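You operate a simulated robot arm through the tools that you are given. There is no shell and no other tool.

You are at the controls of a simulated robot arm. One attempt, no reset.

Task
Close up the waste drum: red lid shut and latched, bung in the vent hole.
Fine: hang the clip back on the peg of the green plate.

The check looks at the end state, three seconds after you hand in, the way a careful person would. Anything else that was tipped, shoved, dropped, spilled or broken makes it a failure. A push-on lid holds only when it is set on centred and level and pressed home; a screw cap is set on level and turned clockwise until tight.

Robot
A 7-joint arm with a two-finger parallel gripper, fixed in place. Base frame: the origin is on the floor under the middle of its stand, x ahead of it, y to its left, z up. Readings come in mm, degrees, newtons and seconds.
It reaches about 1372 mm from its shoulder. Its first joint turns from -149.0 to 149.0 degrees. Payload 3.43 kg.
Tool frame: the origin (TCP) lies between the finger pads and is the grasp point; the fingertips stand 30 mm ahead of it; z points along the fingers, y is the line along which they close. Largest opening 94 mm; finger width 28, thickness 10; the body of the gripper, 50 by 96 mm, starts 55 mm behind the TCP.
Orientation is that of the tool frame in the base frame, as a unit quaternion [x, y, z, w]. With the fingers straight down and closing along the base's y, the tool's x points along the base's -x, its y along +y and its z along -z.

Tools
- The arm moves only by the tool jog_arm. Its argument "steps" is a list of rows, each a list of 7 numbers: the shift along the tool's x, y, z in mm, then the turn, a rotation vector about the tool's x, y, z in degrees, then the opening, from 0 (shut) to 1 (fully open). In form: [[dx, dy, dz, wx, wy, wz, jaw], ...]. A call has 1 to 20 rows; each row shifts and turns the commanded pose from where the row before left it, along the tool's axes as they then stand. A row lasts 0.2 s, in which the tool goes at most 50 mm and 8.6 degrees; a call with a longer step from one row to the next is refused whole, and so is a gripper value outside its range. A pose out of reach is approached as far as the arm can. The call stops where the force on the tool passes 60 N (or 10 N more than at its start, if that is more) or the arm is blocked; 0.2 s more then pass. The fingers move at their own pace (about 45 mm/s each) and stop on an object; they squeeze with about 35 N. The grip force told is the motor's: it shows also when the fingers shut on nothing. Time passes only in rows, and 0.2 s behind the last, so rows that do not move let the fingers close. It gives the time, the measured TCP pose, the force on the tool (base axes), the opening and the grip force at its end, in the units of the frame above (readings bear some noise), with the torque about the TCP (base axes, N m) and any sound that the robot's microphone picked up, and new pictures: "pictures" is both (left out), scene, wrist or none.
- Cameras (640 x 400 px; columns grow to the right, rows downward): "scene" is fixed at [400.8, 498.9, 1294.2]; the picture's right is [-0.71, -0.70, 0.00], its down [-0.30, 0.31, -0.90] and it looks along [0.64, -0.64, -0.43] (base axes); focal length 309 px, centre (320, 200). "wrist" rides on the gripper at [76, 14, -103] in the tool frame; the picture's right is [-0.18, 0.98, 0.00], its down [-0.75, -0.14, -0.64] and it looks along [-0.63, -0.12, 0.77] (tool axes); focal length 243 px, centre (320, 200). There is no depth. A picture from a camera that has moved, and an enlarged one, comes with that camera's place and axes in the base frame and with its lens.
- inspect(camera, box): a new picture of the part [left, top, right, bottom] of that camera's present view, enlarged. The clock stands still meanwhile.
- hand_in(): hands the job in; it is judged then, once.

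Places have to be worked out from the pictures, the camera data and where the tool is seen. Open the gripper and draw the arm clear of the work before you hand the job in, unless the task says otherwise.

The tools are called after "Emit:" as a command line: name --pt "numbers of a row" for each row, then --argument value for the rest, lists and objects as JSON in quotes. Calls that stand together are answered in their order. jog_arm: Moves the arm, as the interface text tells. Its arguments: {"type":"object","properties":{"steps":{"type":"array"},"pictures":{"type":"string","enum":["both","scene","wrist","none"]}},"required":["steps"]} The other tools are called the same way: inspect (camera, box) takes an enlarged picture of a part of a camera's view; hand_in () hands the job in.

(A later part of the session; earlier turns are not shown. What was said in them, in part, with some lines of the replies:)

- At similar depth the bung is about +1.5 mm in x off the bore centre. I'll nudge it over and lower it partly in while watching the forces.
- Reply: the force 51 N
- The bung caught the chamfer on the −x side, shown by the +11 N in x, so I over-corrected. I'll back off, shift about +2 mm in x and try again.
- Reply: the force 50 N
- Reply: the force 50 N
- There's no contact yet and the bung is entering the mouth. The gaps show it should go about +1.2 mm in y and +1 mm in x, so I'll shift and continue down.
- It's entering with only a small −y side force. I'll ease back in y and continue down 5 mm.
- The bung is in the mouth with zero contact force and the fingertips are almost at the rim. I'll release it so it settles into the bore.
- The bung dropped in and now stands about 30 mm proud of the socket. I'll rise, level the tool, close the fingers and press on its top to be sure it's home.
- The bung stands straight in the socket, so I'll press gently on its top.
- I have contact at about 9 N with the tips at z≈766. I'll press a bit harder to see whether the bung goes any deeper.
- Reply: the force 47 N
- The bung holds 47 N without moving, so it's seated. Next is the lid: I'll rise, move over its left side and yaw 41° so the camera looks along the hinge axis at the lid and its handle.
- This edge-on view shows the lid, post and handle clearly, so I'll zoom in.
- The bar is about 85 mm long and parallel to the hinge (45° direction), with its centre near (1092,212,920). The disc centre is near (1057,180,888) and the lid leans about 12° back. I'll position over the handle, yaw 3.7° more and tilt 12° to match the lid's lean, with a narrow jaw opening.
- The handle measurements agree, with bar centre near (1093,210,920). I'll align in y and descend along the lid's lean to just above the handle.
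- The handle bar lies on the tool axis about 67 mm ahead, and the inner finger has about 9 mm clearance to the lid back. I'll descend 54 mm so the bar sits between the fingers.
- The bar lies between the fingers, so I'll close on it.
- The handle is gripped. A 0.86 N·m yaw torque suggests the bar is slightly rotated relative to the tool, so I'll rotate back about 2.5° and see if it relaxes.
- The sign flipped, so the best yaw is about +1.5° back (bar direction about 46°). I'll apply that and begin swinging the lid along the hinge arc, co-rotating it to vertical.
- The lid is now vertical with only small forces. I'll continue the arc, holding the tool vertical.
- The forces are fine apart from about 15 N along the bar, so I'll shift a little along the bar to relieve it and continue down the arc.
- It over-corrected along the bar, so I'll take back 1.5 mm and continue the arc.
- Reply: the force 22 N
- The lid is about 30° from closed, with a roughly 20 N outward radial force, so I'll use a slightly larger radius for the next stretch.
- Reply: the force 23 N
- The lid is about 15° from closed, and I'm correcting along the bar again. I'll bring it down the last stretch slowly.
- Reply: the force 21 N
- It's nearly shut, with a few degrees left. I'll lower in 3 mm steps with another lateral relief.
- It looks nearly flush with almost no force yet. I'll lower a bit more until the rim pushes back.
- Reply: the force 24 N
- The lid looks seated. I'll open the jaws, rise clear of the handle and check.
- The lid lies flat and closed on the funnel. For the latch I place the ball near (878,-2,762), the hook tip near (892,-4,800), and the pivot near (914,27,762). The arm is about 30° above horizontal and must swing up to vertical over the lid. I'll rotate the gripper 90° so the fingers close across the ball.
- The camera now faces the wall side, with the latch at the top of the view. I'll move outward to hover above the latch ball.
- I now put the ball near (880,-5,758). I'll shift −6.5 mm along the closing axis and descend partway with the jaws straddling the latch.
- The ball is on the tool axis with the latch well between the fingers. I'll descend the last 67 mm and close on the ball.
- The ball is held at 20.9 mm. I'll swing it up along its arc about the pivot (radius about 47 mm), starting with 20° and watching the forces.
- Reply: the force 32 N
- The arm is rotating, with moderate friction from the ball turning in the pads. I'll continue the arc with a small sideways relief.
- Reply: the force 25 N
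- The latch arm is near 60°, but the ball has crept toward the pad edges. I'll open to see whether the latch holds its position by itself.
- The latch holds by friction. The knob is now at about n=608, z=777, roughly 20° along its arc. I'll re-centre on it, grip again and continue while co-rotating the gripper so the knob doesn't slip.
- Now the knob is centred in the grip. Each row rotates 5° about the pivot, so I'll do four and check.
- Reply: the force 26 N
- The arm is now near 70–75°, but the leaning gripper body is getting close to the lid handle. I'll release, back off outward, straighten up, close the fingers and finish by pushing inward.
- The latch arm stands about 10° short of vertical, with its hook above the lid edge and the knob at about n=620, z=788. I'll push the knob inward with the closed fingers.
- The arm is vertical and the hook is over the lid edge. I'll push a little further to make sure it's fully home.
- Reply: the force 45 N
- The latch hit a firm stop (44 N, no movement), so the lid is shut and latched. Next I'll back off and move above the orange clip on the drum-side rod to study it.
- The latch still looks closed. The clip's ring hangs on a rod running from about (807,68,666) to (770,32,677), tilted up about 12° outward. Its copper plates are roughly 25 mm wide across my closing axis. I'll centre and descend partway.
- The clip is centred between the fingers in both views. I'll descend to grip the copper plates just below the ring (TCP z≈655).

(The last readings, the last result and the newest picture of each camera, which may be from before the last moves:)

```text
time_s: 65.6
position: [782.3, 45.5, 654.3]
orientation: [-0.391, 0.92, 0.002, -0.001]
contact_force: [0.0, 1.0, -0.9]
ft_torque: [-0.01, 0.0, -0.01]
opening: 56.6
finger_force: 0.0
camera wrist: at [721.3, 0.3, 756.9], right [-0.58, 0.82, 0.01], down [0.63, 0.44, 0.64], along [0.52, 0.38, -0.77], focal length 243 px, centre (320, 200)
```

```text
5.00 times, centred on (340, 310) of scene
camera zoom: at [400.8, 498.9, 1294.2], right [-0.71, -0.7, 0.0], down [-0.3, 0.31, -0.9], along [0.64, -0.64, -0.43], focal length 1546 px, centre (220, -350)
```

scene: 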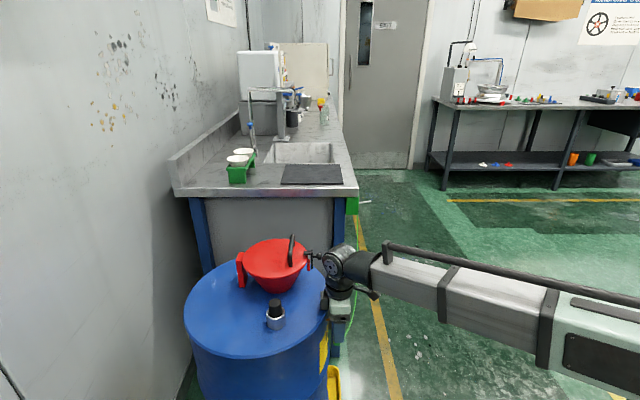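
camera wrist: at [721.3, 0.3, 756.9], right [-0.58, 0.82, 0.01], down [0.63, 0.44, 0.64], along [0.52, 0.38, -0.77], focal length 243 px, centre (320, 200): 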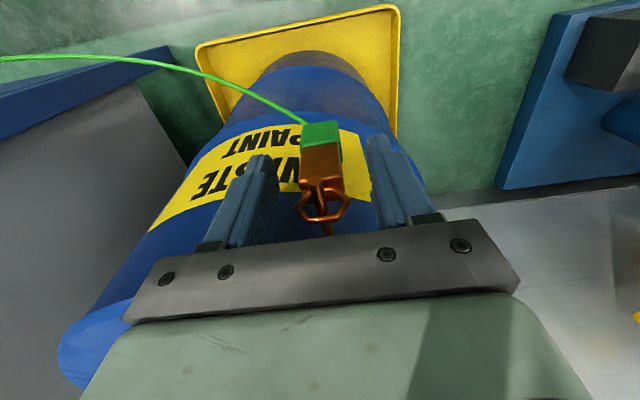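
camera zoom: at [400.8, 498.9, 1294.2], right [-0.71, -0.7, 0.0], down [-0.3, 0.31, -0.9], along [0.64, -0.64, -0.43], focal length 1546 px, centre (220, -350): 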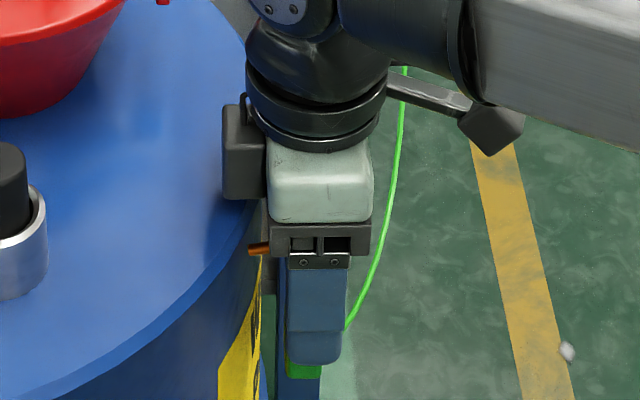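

This close view shows a hexagonal ring about 27 mm wide with the rod through it, and narrower plates (about 20 mm). So the jaws will grip the ring's side vertices. I'll raise 12 mm so the ring sits at the pad centre, then close.

Emit:
jog_arm --pt "0 0.5 -12 0 0 0 0.6" --pt "0 0 0 0 0 0 0.1" --pt "0 0 0 0 0 0 0" --pt "0 0 0 0 0 0 0" --pt "0 0 0 0 0 0 0" --pictures "none"

Emit:
inspect --camera "wrist" --box '[240, 100, 400, 240]'

Emit:
inspect --camera "scene" --box '[300, 270, 380, 350]'

```text
time_s: 66.8
position: [784.0, 46.8, 667.0]
orientation: [-0.391, 0.921, 0.002, 0.0]
contact_force: [0.2, -0.5, -0.5]
ft_torque: [-0.01, 0.01, -0.01]
opening: 28.1
finger_force: 34.6
```

```text
2.86 times, centred on (320, 170) of wrist
camera zoom: at [720.9, 0.3, 769.2], right [-0.58, 0.82, 0.01], down [0.63, 0.44, 0.64], along [0.52, 0.38, -0.77], focal length 693 px, centre (320, 286)
```

zoom: 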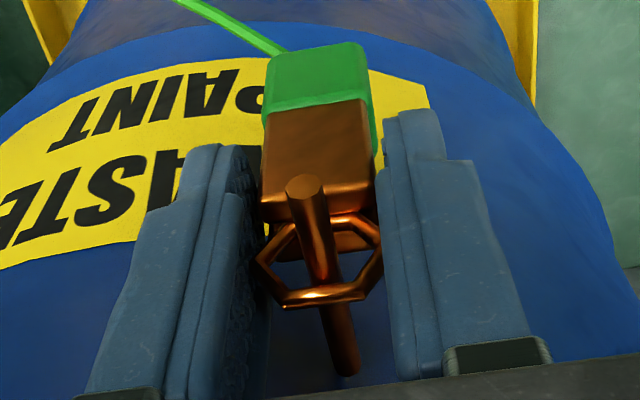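

```text
5.00 times, centred on (340, 310) of scene
camera zoom: at [400.8, 498.9, 1294.2], right [-0.71, -0.7, 0.0], down [-0.3, 0.31, -0.9], along [0.64, -0.64, -0.43], focal length 1546 px, centre (220, -350)
```

zoom: 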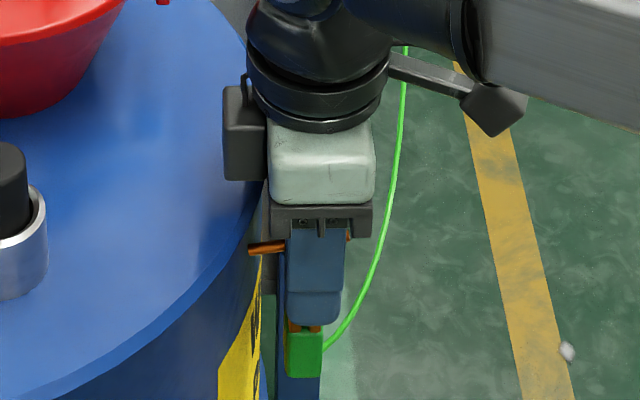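

The ring is gripped at 28.1 mm with almost no reaction. I'll lift about 3 mm to unload the rod and slide outward along its 12° upward tilt.

Emit:
jog_arm --pt "0 0 -3 0 0 0 0" --pt "5 0 -1.1 0 0 0 0" --pt "5 0 -1.1 0 0 0 0" --pt "0 0 0 0 0 0 0" --pictures "none"

Emit:
inspect --camera "wrist" --box '[240, 100, 400, 240]'

Emit:
inspect --camera "scene" --box '[300, 270, 380, 350]'

```text
time_s: 67.8
position: [776.1, 38.2, 672.6]
orientation: [-0.389, 0.921, 0.003, -0.001]
contact_force: [0.1, 0.1, -0.2]
ft_torque: [0.01, -0.01, 0.04]
opening: 27.7
finger_force: 34.5
```

```text
2.86 times, centred on (320, 170) of wrist
camera zoom: at [714.1, -7.5, 774.2], right [-0.58, 0.82, 0.01], down [0.63, 0.44, 0.64], along [0.52, 0.38, -0.77], focal length 693 px, centre (320, 286)
```

zoom: 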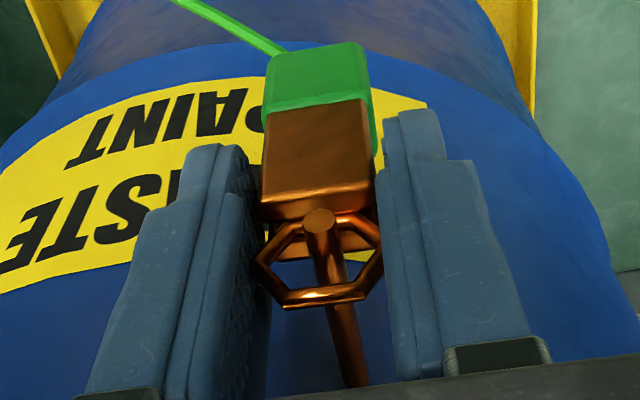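

```text
5.00 times, centred on (340, 310) of scene
camera zoom: at [400.8, 498.9, 1294.2], right [-0.71, -0.7, 0.0], down [-0.3, 0.31, -0.9], along [0.64, -0.64, -0.43], focal length 1546 px, centre (220, -350)
```

zoom: 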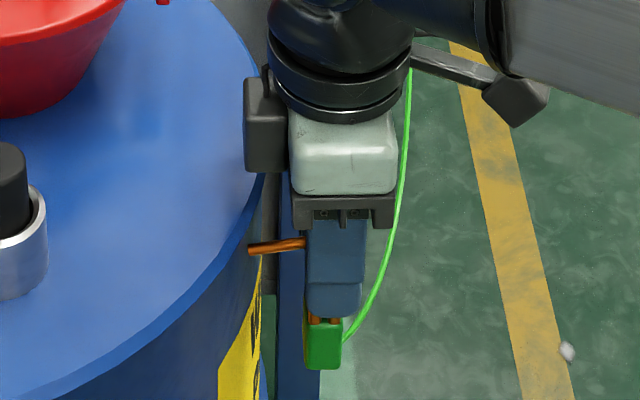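

It's sliding freely. I'll continue outward 30 mm more to clear the rod's free end.

Emit:
jog_arm --pt "6 0 -1.3 0 0 0 0" --pt "6 0 -1.3 0 0 0 0" --pt "6 0 -1.3 0 0 0 0" --pt "6 0 -1.3 0 0 0 0" --pt "6 0 -1.3 0 0 0 0" --pt "0 0 0 0 0 0 0" --pictures "none"

Emit:
inspect --camera "wrist" --box '[240, 100, 400, 240]'

Emit:
inspect --camera "scene" --box '[300, 190, 400, 350]'

```text
time_s: 69.2
position: [755.0, 17.7, 678.1]
orientation: [-0.391, 0.92, 0.002, 0.0]
contact_force: [-0.2, 0.0, -1.0]
ft_torque: [0.01, 0.0, 0.0]
opening: 28.2
finger_force: 35.3
```

```text
2.86 times, centred on (320, 170) of wrist
camera zoom: at [692.3, -28.3, 780.6], right [-0.58, 0.82, 0.01], down [0.63, 0.44, 0.64], along [0.52, 0.38, -0.77], focal length 693 px, centre (320, 286)
```

zoom: 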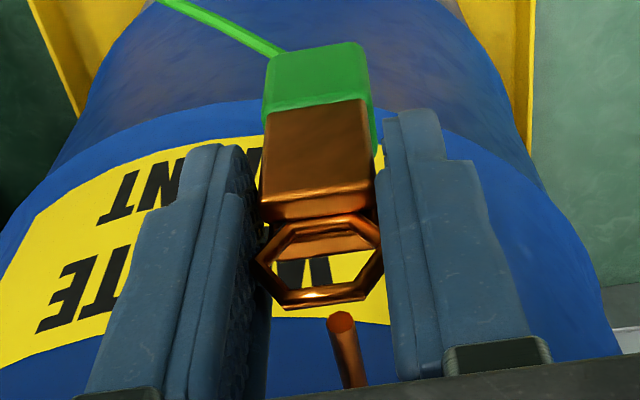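

```text
2.50 times, centred on (350, 270) of scene
camera zoom: at [400.8, 498.9, 1294.2], right [-0.71, -0.7, 0.0], down [-0.3, 0.31, -0.9], along [0.64, -0.64, -0.43], focal length 773 px, centre (245, 25)
```

zoom: 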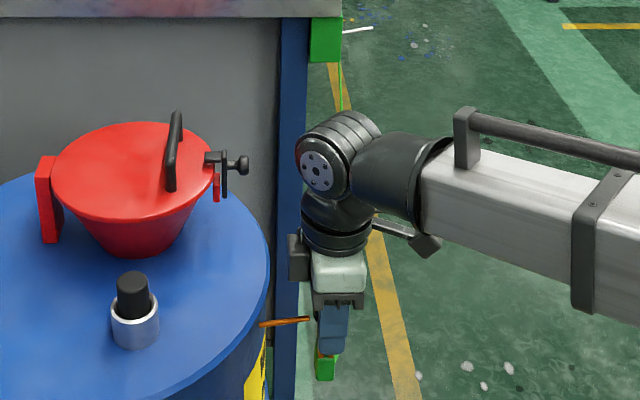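

The ring is off the rod and the clip is held securely. I'll carry it outward, up and along toward the green plate, staying well outside the bench, to get a close view of the peg.

Emit:
jog_arm --pt "23.4 -6 -24.4 0 0 0 0" --pt "23.4 -6 -24.4 0 0 0 0" --pt "23.4 -6 -24.4 0 0 0 0" --pt "23.4 -6 -24.4 0 0 0 0" --pt "23.4 -6 -24.4 0 0 0 0" --pt "5.7 -34.3 -14.3 0 0 0 0" --pt "5.7 -34.3 -14.3 0 0 0 0" --pt "5.7 -34.3 -14.3 0 0 0 0" --pt "5.7 -34.3 -14.3 0 0 0 0" --pt "5.7 -34.3 -14.3 0 0 0 0" --pt "0 0 0 0 0 0 0"

```text
time_s: 71.6
position: [800.4, -226.3, 871.0]
orientation: [-0.391, 0.921, 0.003, -0.001]
contact_force: [0.1, 0.0, -0.7]
ft_torque: [-0.01, 0.01, -0.01]
opening: 27.9
finger_force: 35.3
camera wrist: at [738.0, -272.7, 972.1], right [-0.58, 0.82, 0.01], down [0.63, 0.44, 0.64], along [0.52, 0.38, -0.77], focal length 243 px, centre (320, 200)
```

scene: 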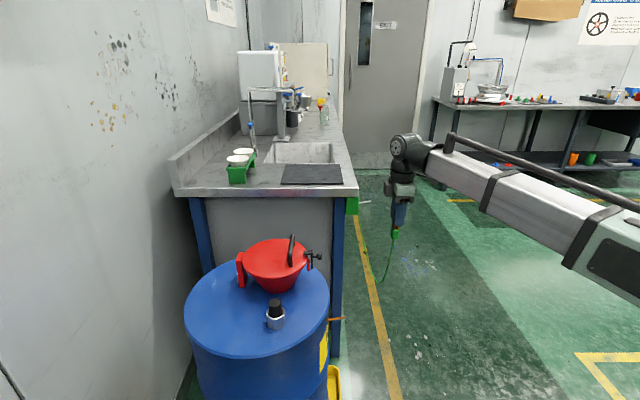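
wrist: 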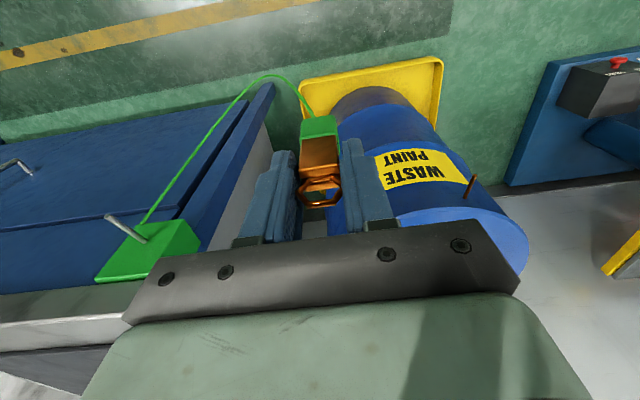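

The plate and peg are now visible at the left of the wrist view, so I'll zoom in.

Emit:
inspect --camera "wrist" --box '[80, 190, 240, 290]'

Emit:
inspect --camera "scene" --box '[330, 180, 430, 290]'

Emit:
inspect --camera "wrist" --box '[240, 100, 400, 240]'

```text
4.00 times, centred on (160, 240) of wrist
camera zoom: at [738.0, -272.7, 972.1], right [-0.58, 0.82, 0.01], down [0.63, 0.44, 0.64], along [0.52, 0.38, -0.77], focal length 970 px, centre (960, 40)
```

zoom: 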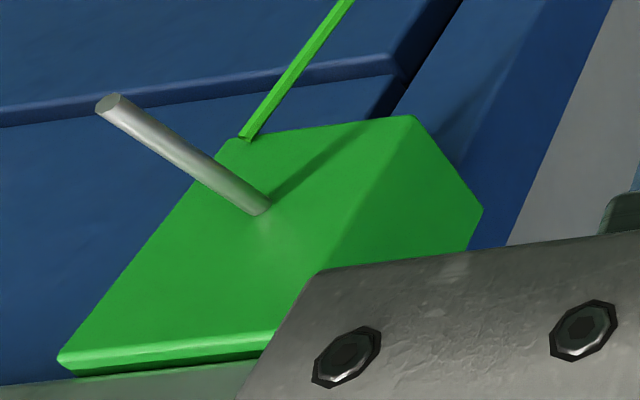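

```text
3.64 times, centred on (380, 235) of scene
camera zoom: at [400.8, 498.9, 1294.2], right [-0.71, -0.7, 0.0], down [-0.3, 0.31, -0.9], along [0.64, -0.64, -0.43], focal length 1125 px, centre (102, 73)
```

zoom: 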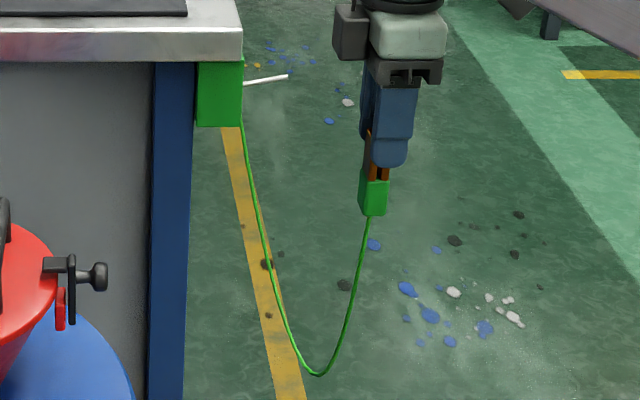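

```text
2.86 times, centred on (320, 170) of wrist
camera zoom: at [738.0, -272.7, 972.1], right [-0.58, 0.82, 0.01], down [0.63, 0.44, 0.64], along [0.52, 0.38, -0.77], focal length 693 px, centre (320, 286)
```

zoom: 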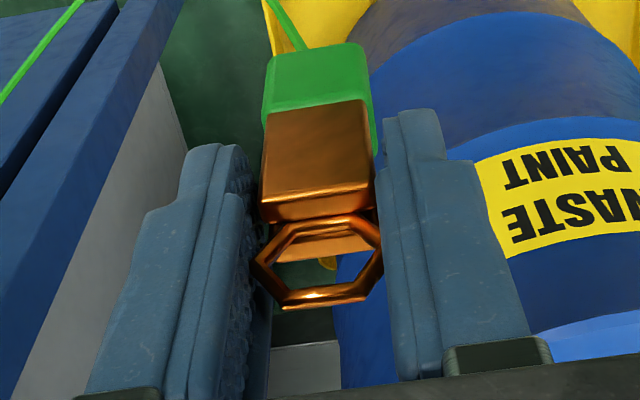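

I triangulate the peg precisely: base (1005.3,-308.7,805.8), tip (978.6,-343.6,810.7), about 6 mm thick and tilted slightly upward. I'll bring the clip in front of the tip, staying about 40 mm outside it, and re-check.

Emit:
jog_arm --pt "0 -35 8 0 0 0 0" --pt "0 -35 8 0 0 0 0" --pt "0 -35 8 0 0 0 0" --pt "0 -35 8 0 0 0 0" --pt "0 -35 8 0 0 0 0" --pt "0 -35 8 0 0 0 0" --pt "0 0 0 0 0 0 0"

Emit:
inspect --camera "wrist" --box '[200, 80, 440, 240]'

Emit:
inspect --camera "scene" --box '[330, 170, 410, 260]'

```text
time_s: 73.2
position: [951.9, -376.7, 822.1]
orientation: [-0.391, 0.92, 0.003, -0.001]
contact_force: [0.4, 0.1, -0.5]
ft_torque: [0.02, 0.02, 0.03]
opening: 27.9
finger_force: 34.7
camera wrist: at [889.3, -422.6, 923.9], right [-0.58, 0.82, 0.01], down [0.63, 0.44, 0.64], along [0.52, 0.38, -0.77], focal length 243 px, centre (320, 200)
```

scene: 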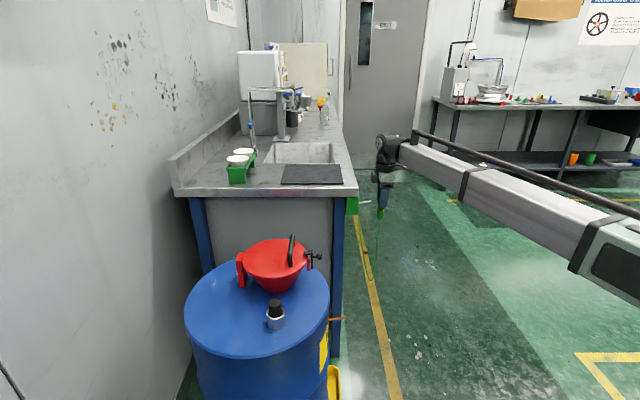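
wrist: 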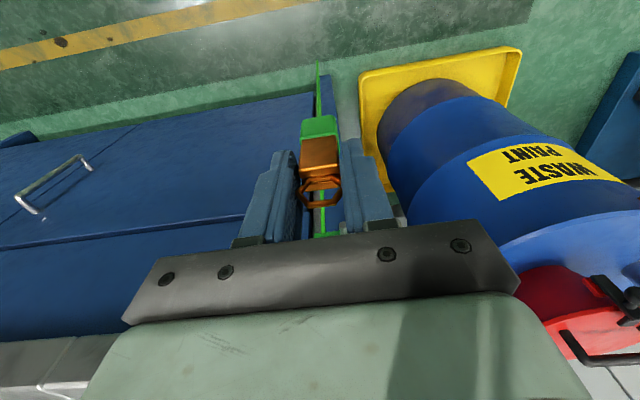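

```text
2.50 times, centred on (320, 160) of wrist
camera zoom: at [889.3, -422.6, 923.9], right [-0.58, 0.82, 0.01], down [0.63, 0.44, 0.64], along [0.52, 0.38, -0.77], focal length 606 px, centre (320, 300)
```

zoom: 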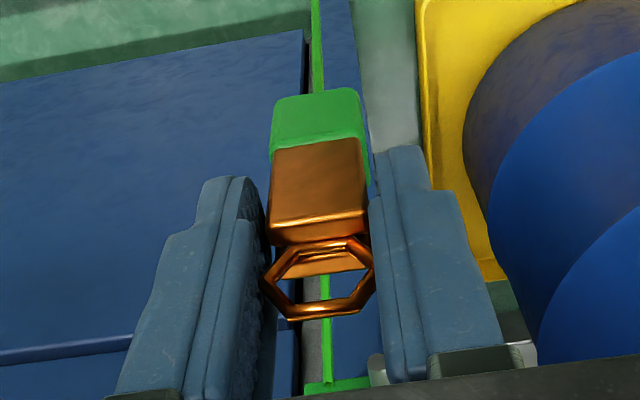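

```text
4.44 times, centred on (370, 215) of scene
camera zoom: at [400.8, 498.9, 1294.2], right [-0.71, -0.7, 0.0], down [-0.3, 0.31, -0.9], along [0.64, -0.64, -0.43], focal length 1375 px, centre (98, 133)
```

zoom: 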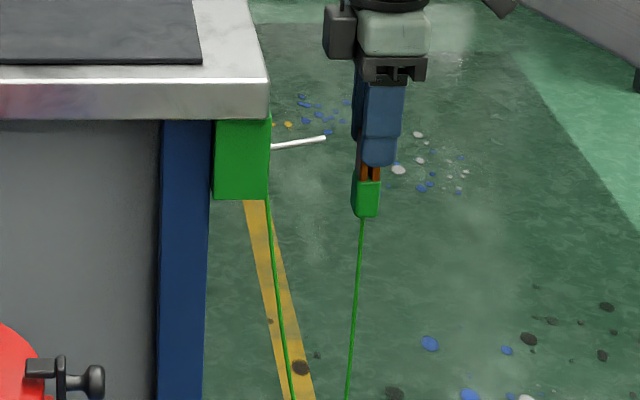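

A light stub near the right finger in the wrist view should be the peg tip. I'll zoom in to measure its sideways offset.

Emit:
inspect --camera "wrist" --box '[300, 180, 380, 250]'

Emit:
inspect --camera "scene" --box '[345, 180, 395, 230]'

```text
5.71 times, centred on (340, 215) of wrist
camera zoom: at [889.3, -422.6, 923.9], right [-0.58, 0.82, 0.01], down [0.63, 0.44, 0.64], along [0.52, 0.38, -0.77], focal length 1386 px, centre (206, 114)
```

zoom: 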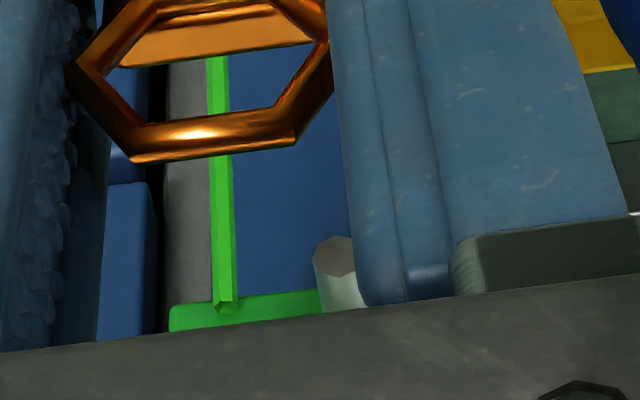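

```text
8.00 times, centred on (370, 205) of scene
camera zoom: at [400.8, 498.9, 1294.2], right [-0.71, -0.7, 0.0], down [-0.3, 0.31, -0.9], along [0.64, -0.64, -0.43], focal length 2474 px, centre (-80, 160)
```

zoom: 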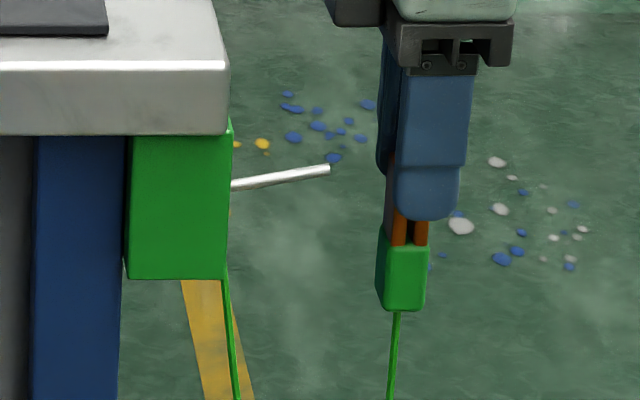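

The peg tip is clear: about 42 mm ahead (inward), 7.6 mm sideways and 11 mm below the TCP. I'll correct those offsets and move in until the ring plane is just short of the tip.

Emit:
jog_arm --pt "0 7.6 5 0 0 0 0" --pt "0 0 4 0 0 0 0" --pt "-10 0 1.1 0 0 0 0" --pt "-10 0 1.1 0 0 0 0" --pt "0 0 0 0 0 0 0"

Emit:
inspect --camera "wrist" --box '[270, 130, 380, 240]'

Emit:
inspect --camera "scene" --box '[345, 180, 395, 230]'

```text
time_s: 74.4
position: [959.4, -354.5, 811.1]
orientation: [-0.391, 0.92, 0.003, 0.0]
contact_force: [-0.4, 0.6, -0.8]
ft_torque: [-0.03, -0.03, -0.01]
opening: 28.0
finger_force: 35.7
camera wrist: at [897.0, -400.5, 912.7], right [-0.58, 0.82, 0.01], down [0.63, 0.44, 0.64], along [0.52, 0.38, -0.77], focal length 243 px, centre (320, 200)
```

scene: 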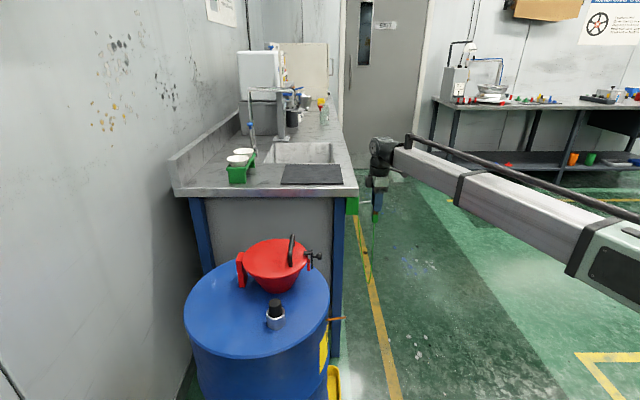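
wrist: 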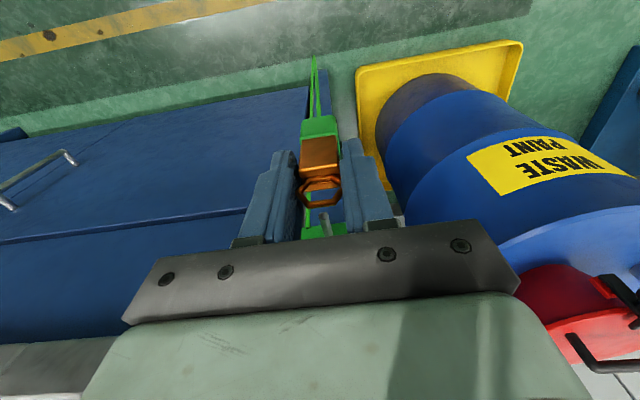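

```text
3.64 times, centred on (325, 185) of wrist
camera zoom: at [897.0, -400.5, 912.7], right [-0.58, 0.82, 0.01], down [0.63, 0.44, 0.64], along [0.52, 0.38, -0.77], focal length 882 px, centre (302, 254)
```

zoom: 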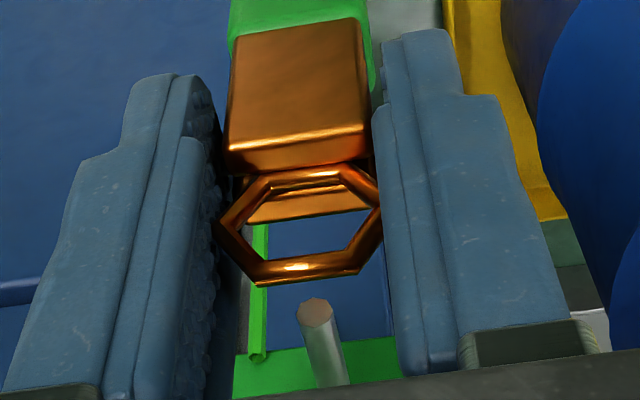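

```text
8.00 times, centred on (370, 205) of scene
camera zoom: at [400.8, 498.9, 1294.2], right [-0.71, -0.7, 0.0], down [-0.3, 0.31, -0.9], along [0.64, -0.64, -0.43], focal length 2474 px, centre (-80, 160)
```

zoom: 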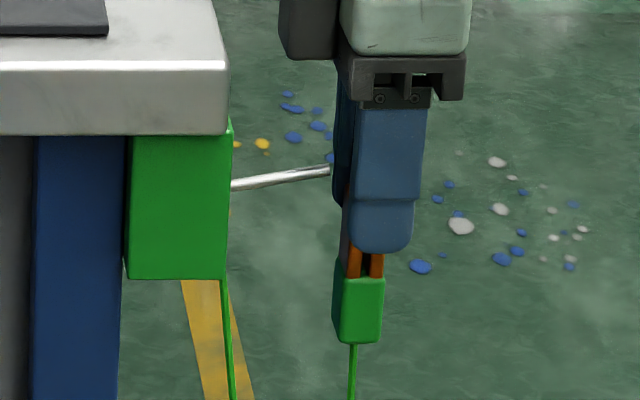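

The peg tip is about 2 mm to one side and roughly 20 mm ahead. I want a sharper measure of the ring hole's position relative to the peg, so I'll zoom in more.

Emit:
inspect --camera "wrist" --box '[290, 160, 360, 230]'

```text
5.71 times, centred on (325, 195) of wrist
camera zoom: at [897.0, -400.5, 912.7], right [-0.58, 0.82, 0.01], down [0.63, 0.44, 0.64], along [0.52, 0.38, -0.77], focal length 1386 px, centre (291, 229)
```

zoom: 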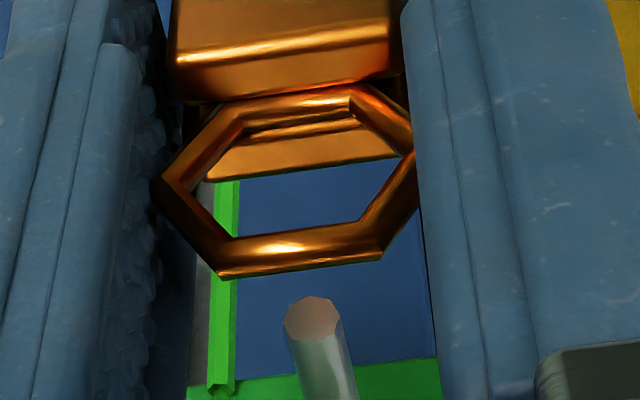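

Both depth hypotheses for the ring agree if I lower about 2.5 mm, which puts the peg well inside the 16 mm hole. I'll shift −1.9 mm sideways and start threading slowly.

Emit:
jog_arm --pt "0 -1.9 2.5 0 0 0 0" --pt "-5 0 0.5 0 0 0 0" --pt "-5 0 0.5 0 0 0 0" --pt "-4 0 0.4 0 0 0 0" --pt "0 0 0 0 0 0 0" --pictures "none"

Emit:
inspect --camera "wrist" --box '[290, 160, 360, 230]'

Emit:
inspect --camera "scene" --box '[345, 180, 395, 230]'

```text
time_s: 75.6
position: [970.0, -344.8, 807.2]
orientation: [-0.391, 0.921, 0.003, -0.001]
contact_force: [0.2, 0.7, -0.7]
ft_torque: [-0.03, 0.01, -0.02]
opening: 28.0
finger_force: 35.3
```

```text
5.71 times, centred on (325, 195) of wrist
camera zoom: at [908.0, -391.7, 908.5], right [-0.58, 0.82, 0.01], down [0.63, 0.44, 0.64], along [0.52, 0.38, -0.77], focal length 1386 px, centre (291, 229)
```

zoom: 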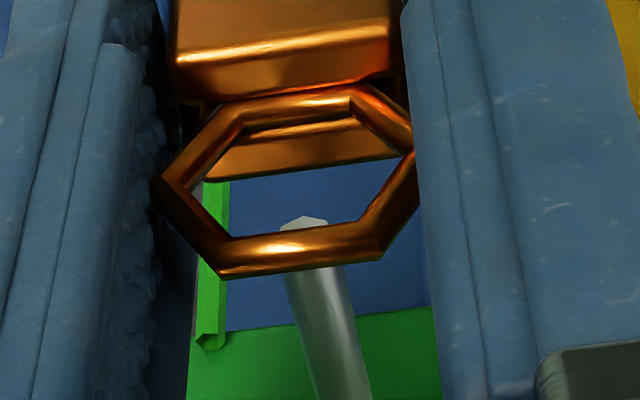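

```text
8.00 times, centred on (370, 205) of scene
camera zoom: at [400.8, 498.9, 1294.2], right [-0.71, -0.7, 0.0], down [-0.3, 0.31, -0.9], along [0.64, -0.64, -0.43], focal length 2474 px, centre (-80, 160)
```

zoom: 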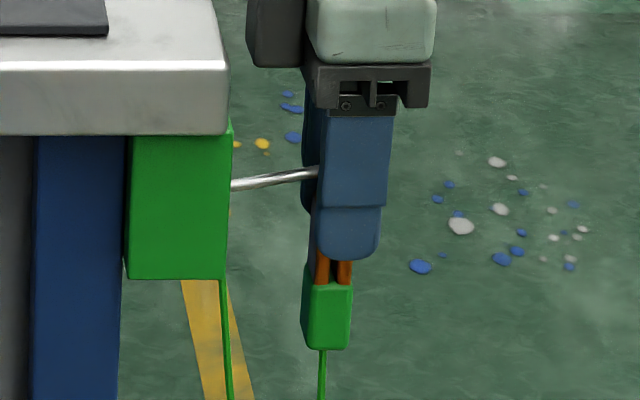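

The peg tip now shows through the ring opening, under the top bar. I'll continue inward with the peg's slope and watch the force.

Emit:
jog_arm --pt "-4 0 0.2 0 0 0 0" --pt "-3 0 0.2 0 0 0 0" --pt "0 0 0 0 0 0 0" --pictures "none"

Emit:
inspect --camera "wrist" --box '[290, 160, 360, 230]'

Emit:
inspect --camera "scene" --box '[345, 180, 395, 230]'

```text
time_s: 76.4
position: [975.8, -340.0, 806.8]
orientation: [-0.391, 0.921, 0.003, 0.0]
contact_force: [0.8, -0.5, -0.4]
ft_torque: [0.02, -0.04, 0.01]
opening: 27.8
finger_force: 34.7
```

```text
5.71 times, centred on (325, 195) of wrist
camera zoom: at [912.8, -386.7, 908.8], right [-0.58, 0.82, 0.01], down [0.63, 0.44, 0.64], along [0.52, 0.38, -0.77], focal length 1386 px, centre (291, 229)
```

zoom: 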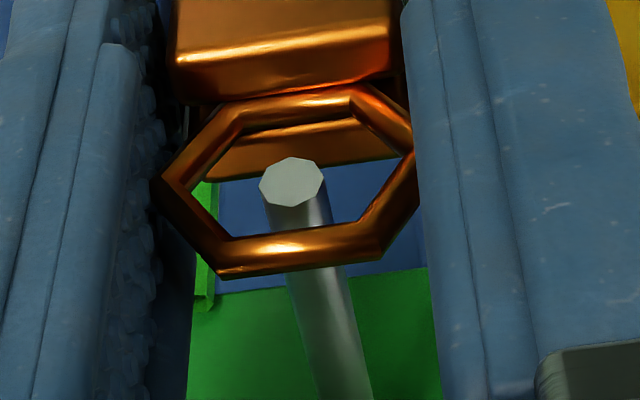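

```text
8.00 times, centred on (370, 205) of scene
camera zoom: at [400.8, 498.9, 1294.2], right [-0.71, -0.7, 0.0], down [-0.3, 0.31, -0.9], along [0.64, -0.64, -0.43], focal length 2474 px, centre (-80, 160)
```

zoom: 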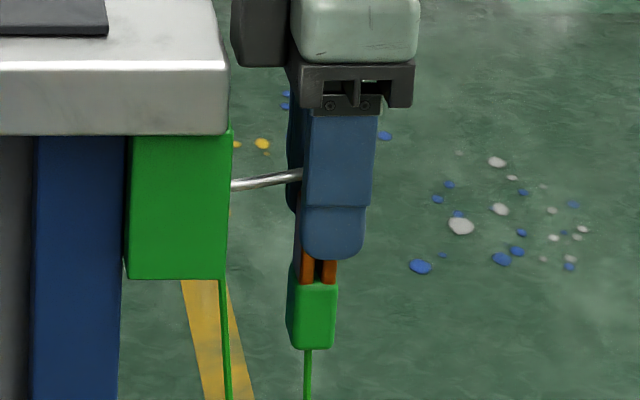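

The peg tip is centred in the ring hole with zero force. The gripper's side box is close to the bench slab edge, so I'll tilt the gripper 10° outward before sliding further on.

Emit:
jog_arm --pt "0 0 0 0 -5 0 0" --pt "0 0 0 0 -5 0 0" --pt "-2.9 0 0.8 0 0 0 0" --pt "-2.9 0 0.8 0 0 0 0" --pt "0 0 0 0 0 0 0" --pictures "none"

Emit:
inspect --camera "wrist" --box '[290, 160, 360, 230]'

Emit:
inspect --camera "scene" --box '[345, 180, 395, 230]'

```text
time_s: 77.6
position: [978.4, -335.8, 805.7]
orientation: [-0.389, 0.917, 0.037, 0.08]
contact_force: [-0.7, -0.3, -1.0]
ft_torque: [0.0, -0.03, -0.01]
opening: 28.0
finger_force: 35.3
```

```text
5.71 times, centred on (325, 195) of wrist
camera zoom: at [904.6, -394.3, 893.4], right [-0.58, 0.81, 0.04], down [0.54, 0.35, 0.76], along [0.61, 0.46, -0.64], focal length 1386 px, centre (291, 229)
```

zoom: 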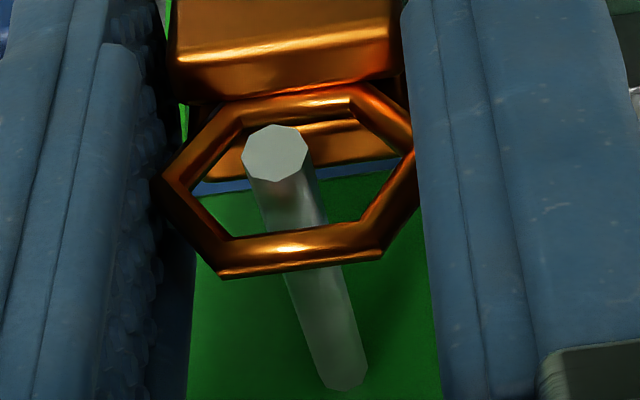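

```text
8.00 times, centred on (370, 205) of scene
camera zoom: at [400.8, 498.9, 1294.2], right [-0.71, -0.7, 0.0], down [-0.3, 0.31, -0.9], along [0.64, -0.64, -0.43], focal length 2474 px, centre (-80, 160)
```

zoom: 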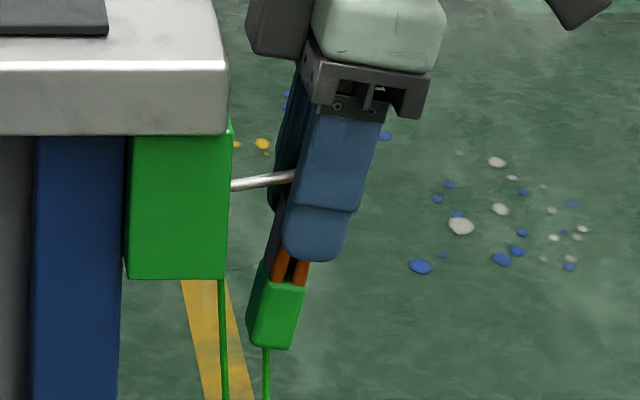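

The peg clearly passes through the ring, with its tip out the near side and its base visible. I'll go in 3 mm more, then lower in 1 mm steps until the ring's top bar rests on the peg.

Emit:
jog_arm --pt "-2.95 0 0.52 0 0 0 0" --pt "0.35 0 1.97 0 0 0 0" --pt "0.17 0 0.985 0 0 0 0" --pt "0 0 0 0 0 0 0" --pictures "none"

Emit:
inspect --camera "wrist" --box '[290, 160, 360, 230]'

Emit:
inspect --camera "scene" --box '[345, 180, 395, 230]'

```text
time_s: 78.6
position: [981.5, -333.6, 803.3]
orientation: [-0.388, 0.917, 0.037, 0.08]
contact_force: [-1.2, -1.1, 6.0]
ft_torque: [0.0, 0.0, 0.0]
opening: 28.3
finger_force: 35.0
```

```text
5.71 times, centred on (325, 195) of wrist
camera zoom: at [906.8, -391.8, 891.1], right [-0.58, 0.81, 0.04], down [0.54, 0.35, 0.76], along [0.61, 0.46, -0.64], focal length 1386 px, centre (291, 229)
```

zoom: 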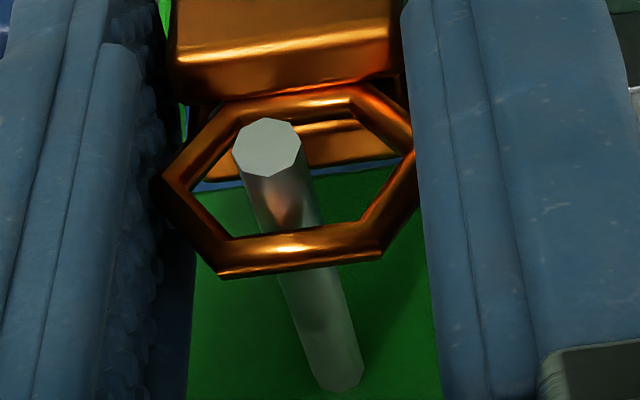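

```text
8.00 times, centred on (370, 205) of scene
camera zoom: at [400.8, 498.9, 1294.2], right [-0.71, -0.7, 0.0], down [-0.3, 0.31, -0.9], along [0.64, -0.64, -0.43], focal length 2474 px, centre (-80, 160)
```

zoom: 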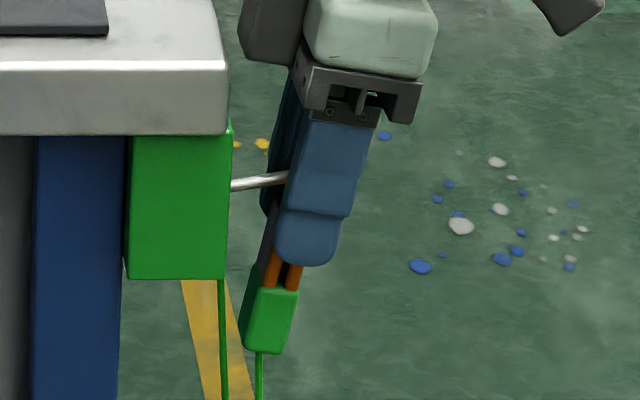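

A 6 N vertical reaction shows the ring is resting on the peg, roughly 13 mm in from its tip. I'll open the jaws to release the clip.

Emit:
jog_arm --pt "0 0 0 0 0 0 0.36" --pt "0 0 0 0 0 0 0.45" --pt "0 0 0 0 0 0 0.55" --pt "0 0 0 0 0 0 0.6" --pt "0 0 0 0 0 0 0.6" --pt "0 0 0 0 0 0 0.6" --pictures "none"

Emit:
inspect --camera "wrist" --box '[280, 130, 370, 230]'

Emit:
inspect --camera "scene" --box '[345, 180, 395, 230]'

```text
time_s: 80.0
position: [979.8, -333.8, 803.6]
orientation: [-0.388, 0.917, 0.037, 0.081]
contact_force: [-0.3, 0.9, 0.1]
ft_torque: [0.01, -0.01, 0.0]
opening: 56.2
finger_force: 0.1
```

```text
4.00 times, centred on (325, 180) of wrist
camera zoom: at [906.9, -391.8, 890.6], right [-0.58, 0.81, 0.04], down [0.54, 0.35, 0.76], along [0.61, 0.46, -0.64], focal length 970 px, centre (300, 280)
```

zoom: 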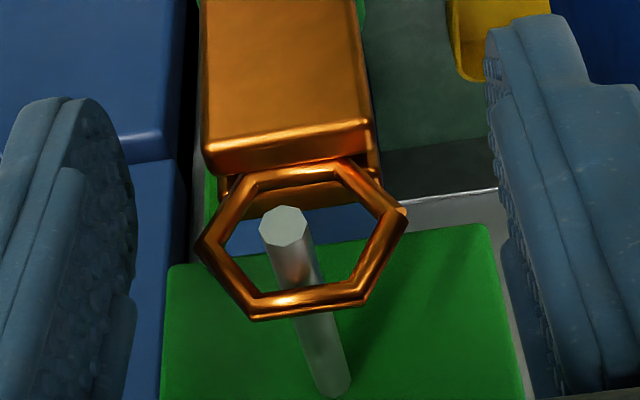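

```text
8.00 times, centred on (370, 205) of scene
camera zoom: at [400.8, 498.9, 1294.2], right [-0.71, -0.7, 0.0], down [-0.3, 0.31, -0.9], along [0.64, -0.64, -0.43], focal length 2474 px, centre (-80, 160)
```

zoom: 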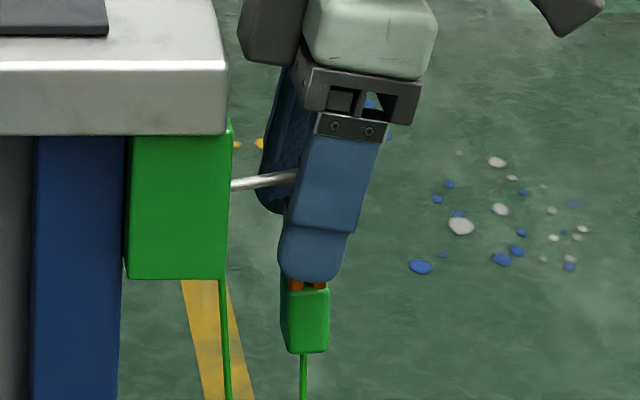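

The clip hangs freely and upright on the peg. I'll withdraw the gripper upward and outward along its own axis with the jaws open.

Emit:
jog_arm --pt "0 0 0 0 0 0 0.6" --pt "0 0 -15 0 0 0 0.6" --pt "0 0 -20 0 0 0 0.6" --pt "0 0 -25 0 0 0 0.6" --pt "0 0 -30 0 0 0 0.6" --pt "0 0 -30 0 0 0 0.6" --pt "0 0 0 0 0 0 0.6"

Emit:
inspect --camera "wrist" --box '[250, 60, 410, 220]'

Emit:
inspect --camera "scene" --box '[335, 170, 405, 250]'

```text
time_s: 81.6
position: [965.3, -347.7, 920.8]
orientation: [-0.389, 0.917, 0.037, 0.08]
contact_force: [0.4, -0.1, -0.3]
ft_torque: [0.02, 0.02, 0.0]
opening: 56.3
finger_force: 0.0
camera wrist: at [891.8, -407.0, 1008.1], right [-0.58, 0.81, 0.04], down [0.54, 0.35, 0.76], along [0.61, 0.46, -0.64], focal length 243 px, centre (320, 200)
```

scene: 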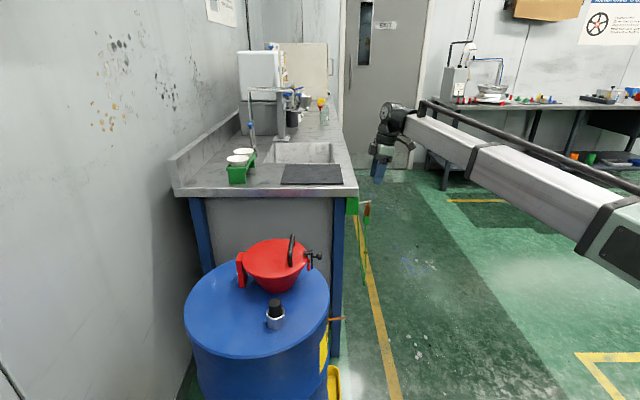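
wrist: 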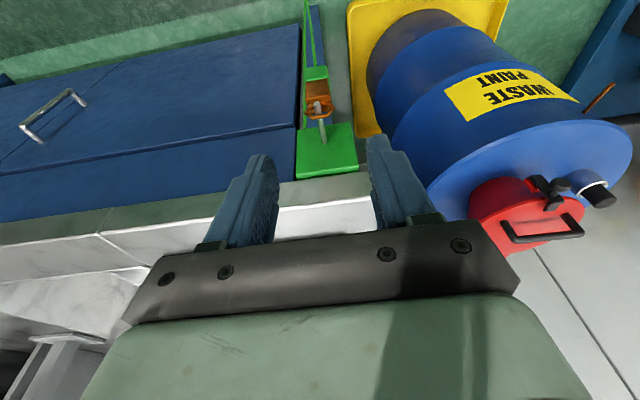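

```text
2.50 times, centred on (330, 140) of wrist
camera zoom: at [891.8, -407.0, 1008.1], right [-0.58, 0.81, 0.04], down [0.54, 0.35, 0.76], along [0.61, 0.46, -0.64], focal length 606 px, centre (295, 350)
```

zoom: 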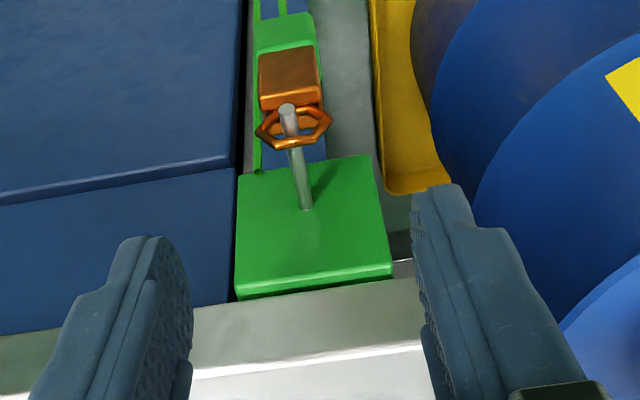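

```text
5.00 times, centred on (370, 210) of scene
camera zoom: at [400.8, 498.9, 1294.2], right [-0.71, -0.7, 0.0], down [-0.3, 0.31, -0.9], along [0.64, -0.64, -0.43], focal length 1546 px, centre (70, 150)
```

zoom: 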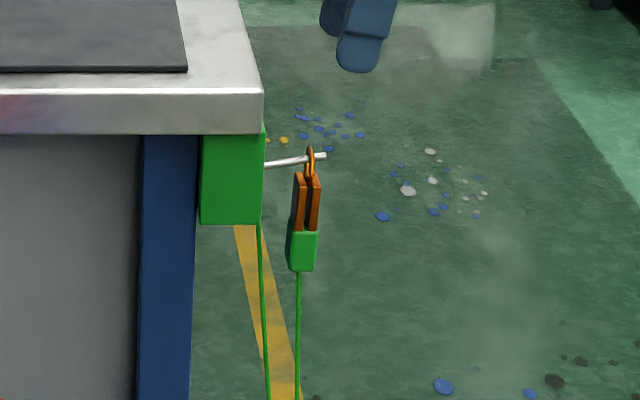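

The clip hangs on the peg, about 11 mm in from the upturned tip. I'll retract the arm up and away, then verify the lid, latch and bung.

Emit:
jog_arm --pt "0 0 -35 0 0 0 0.6" --pt "0 0 -35 0 0 0 0.6" --pt "0 0 -35 0 5 0 0.6" --pt "0 0 -35 0 5 0 0.6" --pt "30 20 -20 0 0 0 0.8" --pt "30 20 -20 0 0 0 1" --pt "30 20 0 0 0 0 1" --pt "30 20 0 0 0 0 1" --pt "0 0 0 0 0 0 1"

Emit:
inspect --camera "scene" --box '[220, 225, 345, 340]'

Emit:
inspect --camera "scene" --box '[335, 170, 405, 250]'

Emit:
inspect --camera "scene" --box '[280, 230, 335, 285]'

```text
time_s: 83.6
position: [811.2, -395.7, 1098.8]
orientation: [-0.391, 0.921, 0.003, 0.0]
contact_force: [-0.2, 0.6, 0.2]
ft_torque: [0.01, -0.02, -0.02]
opening: 94.1
finger_force: 0.0
camera wrist: at [749.9, -442.2, 1201.2], right [-0.58, 0.82, 0.01], down [0.63, 0.44, 0.64], along [0.52, 0.38, -0.77], focal length 243 px, centre (320, 200)
```

scene: 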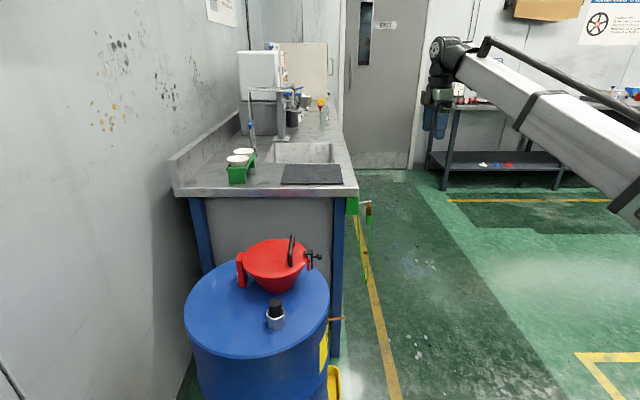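
wrist: 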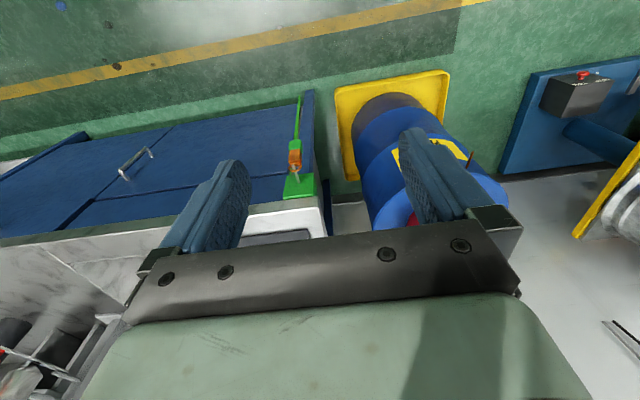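

```text
3.48 times, centred on (282, 282) of scene
camera zoom: at [400.8, 498.9, 1294.2], right [-0.71, -0.7, 0.0], down [-0.3, 0.31, -0.9], along [0.64, -0.64, -0.43], focal length 1076 px, centre (450, -87)
```

zoom: 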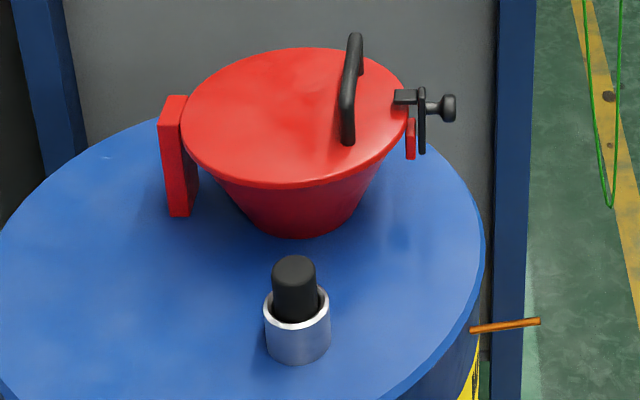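

```text
5.00 times, centred on (370, 210) of scene
camera zoom: at [400.8, 498.9, 1294.2], right [-0.71, -0.7, 0.0], down [-0.3, 0.31, -0.9], along [0.64, -0.64, -0.43], focal length 1546 px, centre (70, 150)
```

zoom: 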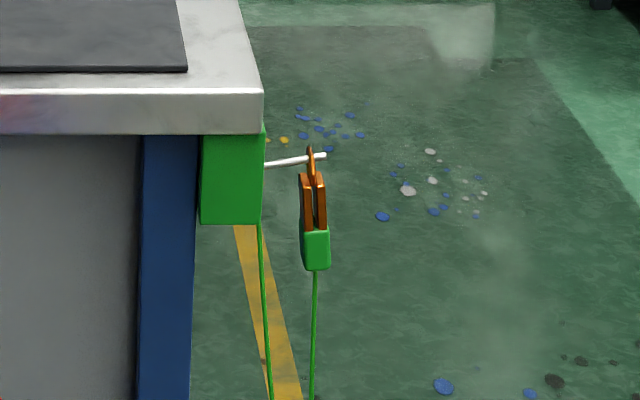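

```text
7.27 times, centred on (308, 258) of scene
camera zoom: at [400.8, 498.9, 1294.2], right [-0.71, -0.7, 0.0], down [-0.3, 0.31, -0.9], along [0.64, -0.64, -0.43], focal length 2249 px, centre (411, -218)
```

zoom: 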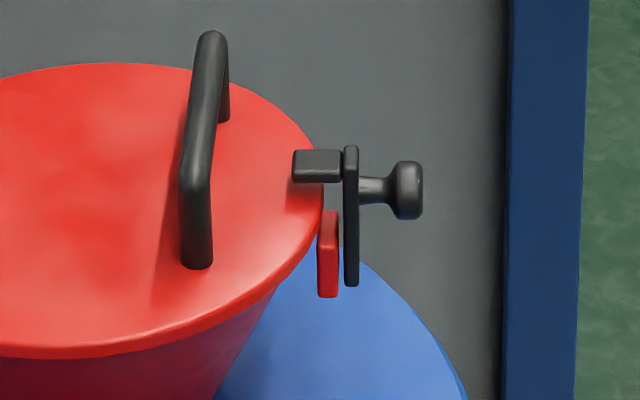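

The lid is flat with the latch hook over its edge and the bung in the vent. The clip still swings slightly, so I'll wait a few seconds and check that it settles and stays on the peg.

Emit:
jog_arm --pt "0 0 0 0 0 0 1" --pt "0 0 0 0 0 0 1" --pt "0 0 0 0 0 0 1" --pt "0 0 0 0 0 0 1" --pt "0 0 0 0 0 0 1" --pt "0 0 0 0 0 0 1" --pt "0 0 0 0 0 0 1" --pt "0 0 0 0 0 0 1" --pt "0 0 0 0 0 0 1" --pt "0 0 0 0 0 0 1" --pt "0 0 0 0 0 0 1" --pt "0 0 0 0 0 0 1" --pt "0 0 0 0 0 0 1" --pt "0 0 0 0 0 0 1" --pt "0 0 0 0 0 0 1" --pt "0 0 0 0 0 0 1" --pt "0 0 0 0 0 0 1" --pt "0 0 0 0 0 0 1" --pt "0 0 0 0 0 0 1" --pt "0 0 0 0 0 0 1" --pictures "none"

Emit:
inspect --camera "scene" --box '[345, 185, 385, 230]'

Emit:
inspect --camera "wrist" --box '[270, 100, 350, 220]'

```text
time_s: 87.8
position: [812.0, -396.5, 1098.8]
orientation: [-0.391, 0.92, 0.003, 0.0]
contact_force: [-0.2, 0.2, 0.7]
ft_torque: [0.0, 0.0, 0.0]
opening: 94.2
finger_force: 0.0
```

```text
8.89 times, centred on (365, 208) of scene
camera zoom: at [400.8, 498.9, 1294.2], right [-0.71, -0.7, 0.0], down [-0.3, 0.31, -0.9], along [0.64, -0.64, -0.43], focal length 2749 px, centre (-80, 133)
```

zoom: 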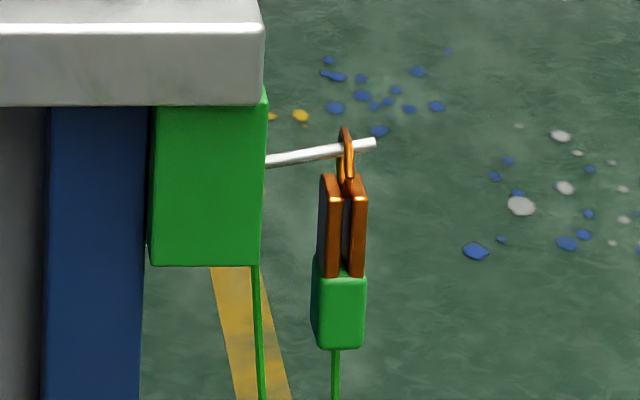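

```text
3.33 times, centred on (310, 160) of wrist
camera zoom: at [750.2, -442.0, 1201.1], right [-0.58, 0.82, 0.01], down [0.63, 0.44, 0.64], along [0.52, 0.38, -0.77], focal length 809 px, centre (353, 333)
```

zoom: 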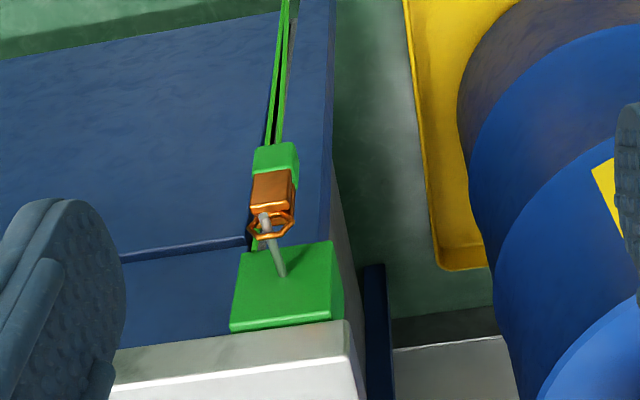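

The clip has settled and stays on the peg. I'll take one last close look at the lid seam, hinge side and bung before handing in.

Emit:
inspect --camera "scene" --box '[230, 230, 330, 300]'

Emit:
inspect --camera "scene" --box '[255, 290, 300, 335]'

```text
5.71 times, centred on (280, 265) of scene
camera zoom: at [400.8, 498.9, 1294.2], right [-0.71, -0.7, 0.0], down [-0.3, 0.31, -0.9], along [0.64, -0.64, -0.43], focal length 1767 px, centre (549, -171)
```

zoom: 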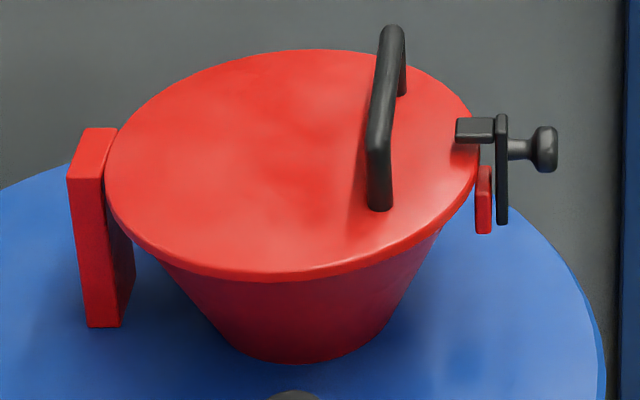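

```text
8.89 times, centred on (278, 312) of scene
camera zoom: at [400.8, 498.9, 1294.2], right [-0.71, -0.7, 0.0], down [-0.3, 0.31, -0.9], along [0.64, -0.64, -0.43], focal length 2749 px, centre (698, -800)
```

zoom: 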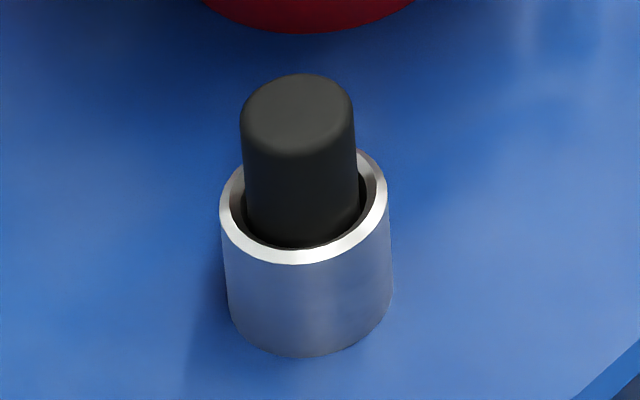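

The lid is seated flat with the hook over its edge, the bung stands upright in the vent, and the clip hangs on the peg. The arm is clear with the gripper open, so I'm handing in.

Emit:
hand_in

```text
The job is handed in.
```

The job is handed in. The waste drum is closed up and the clip is back on the green plate's peg.

- **Lid:** it lies flat on the funnel. I swung it down by its handle, so it didn't drop.
- **Latch:** the hook is over the lid edge. I pushed the knob until it stopped firmly at about 44 N.
- **Bung:** it stands upright in the vent hole and didn't move when pressed at 47 N. About half of it sticks out above the socket. My first tries caught on the rim, and I regrasped the tilt before it went in.
- **Clip:** it hangs by its ring, about 12 mm in from the tip of the peg. It stayed there over the last few seconds I watched. I left it short of the plate to keep the gripper clear of the bench edge; the peg tilts up at the tip, so the ring should not slide off.

In the last pictures I saw nothing else tipped, moved or spilled. The arm is back out of the way with the gripper open. I haven't seen the check's result.
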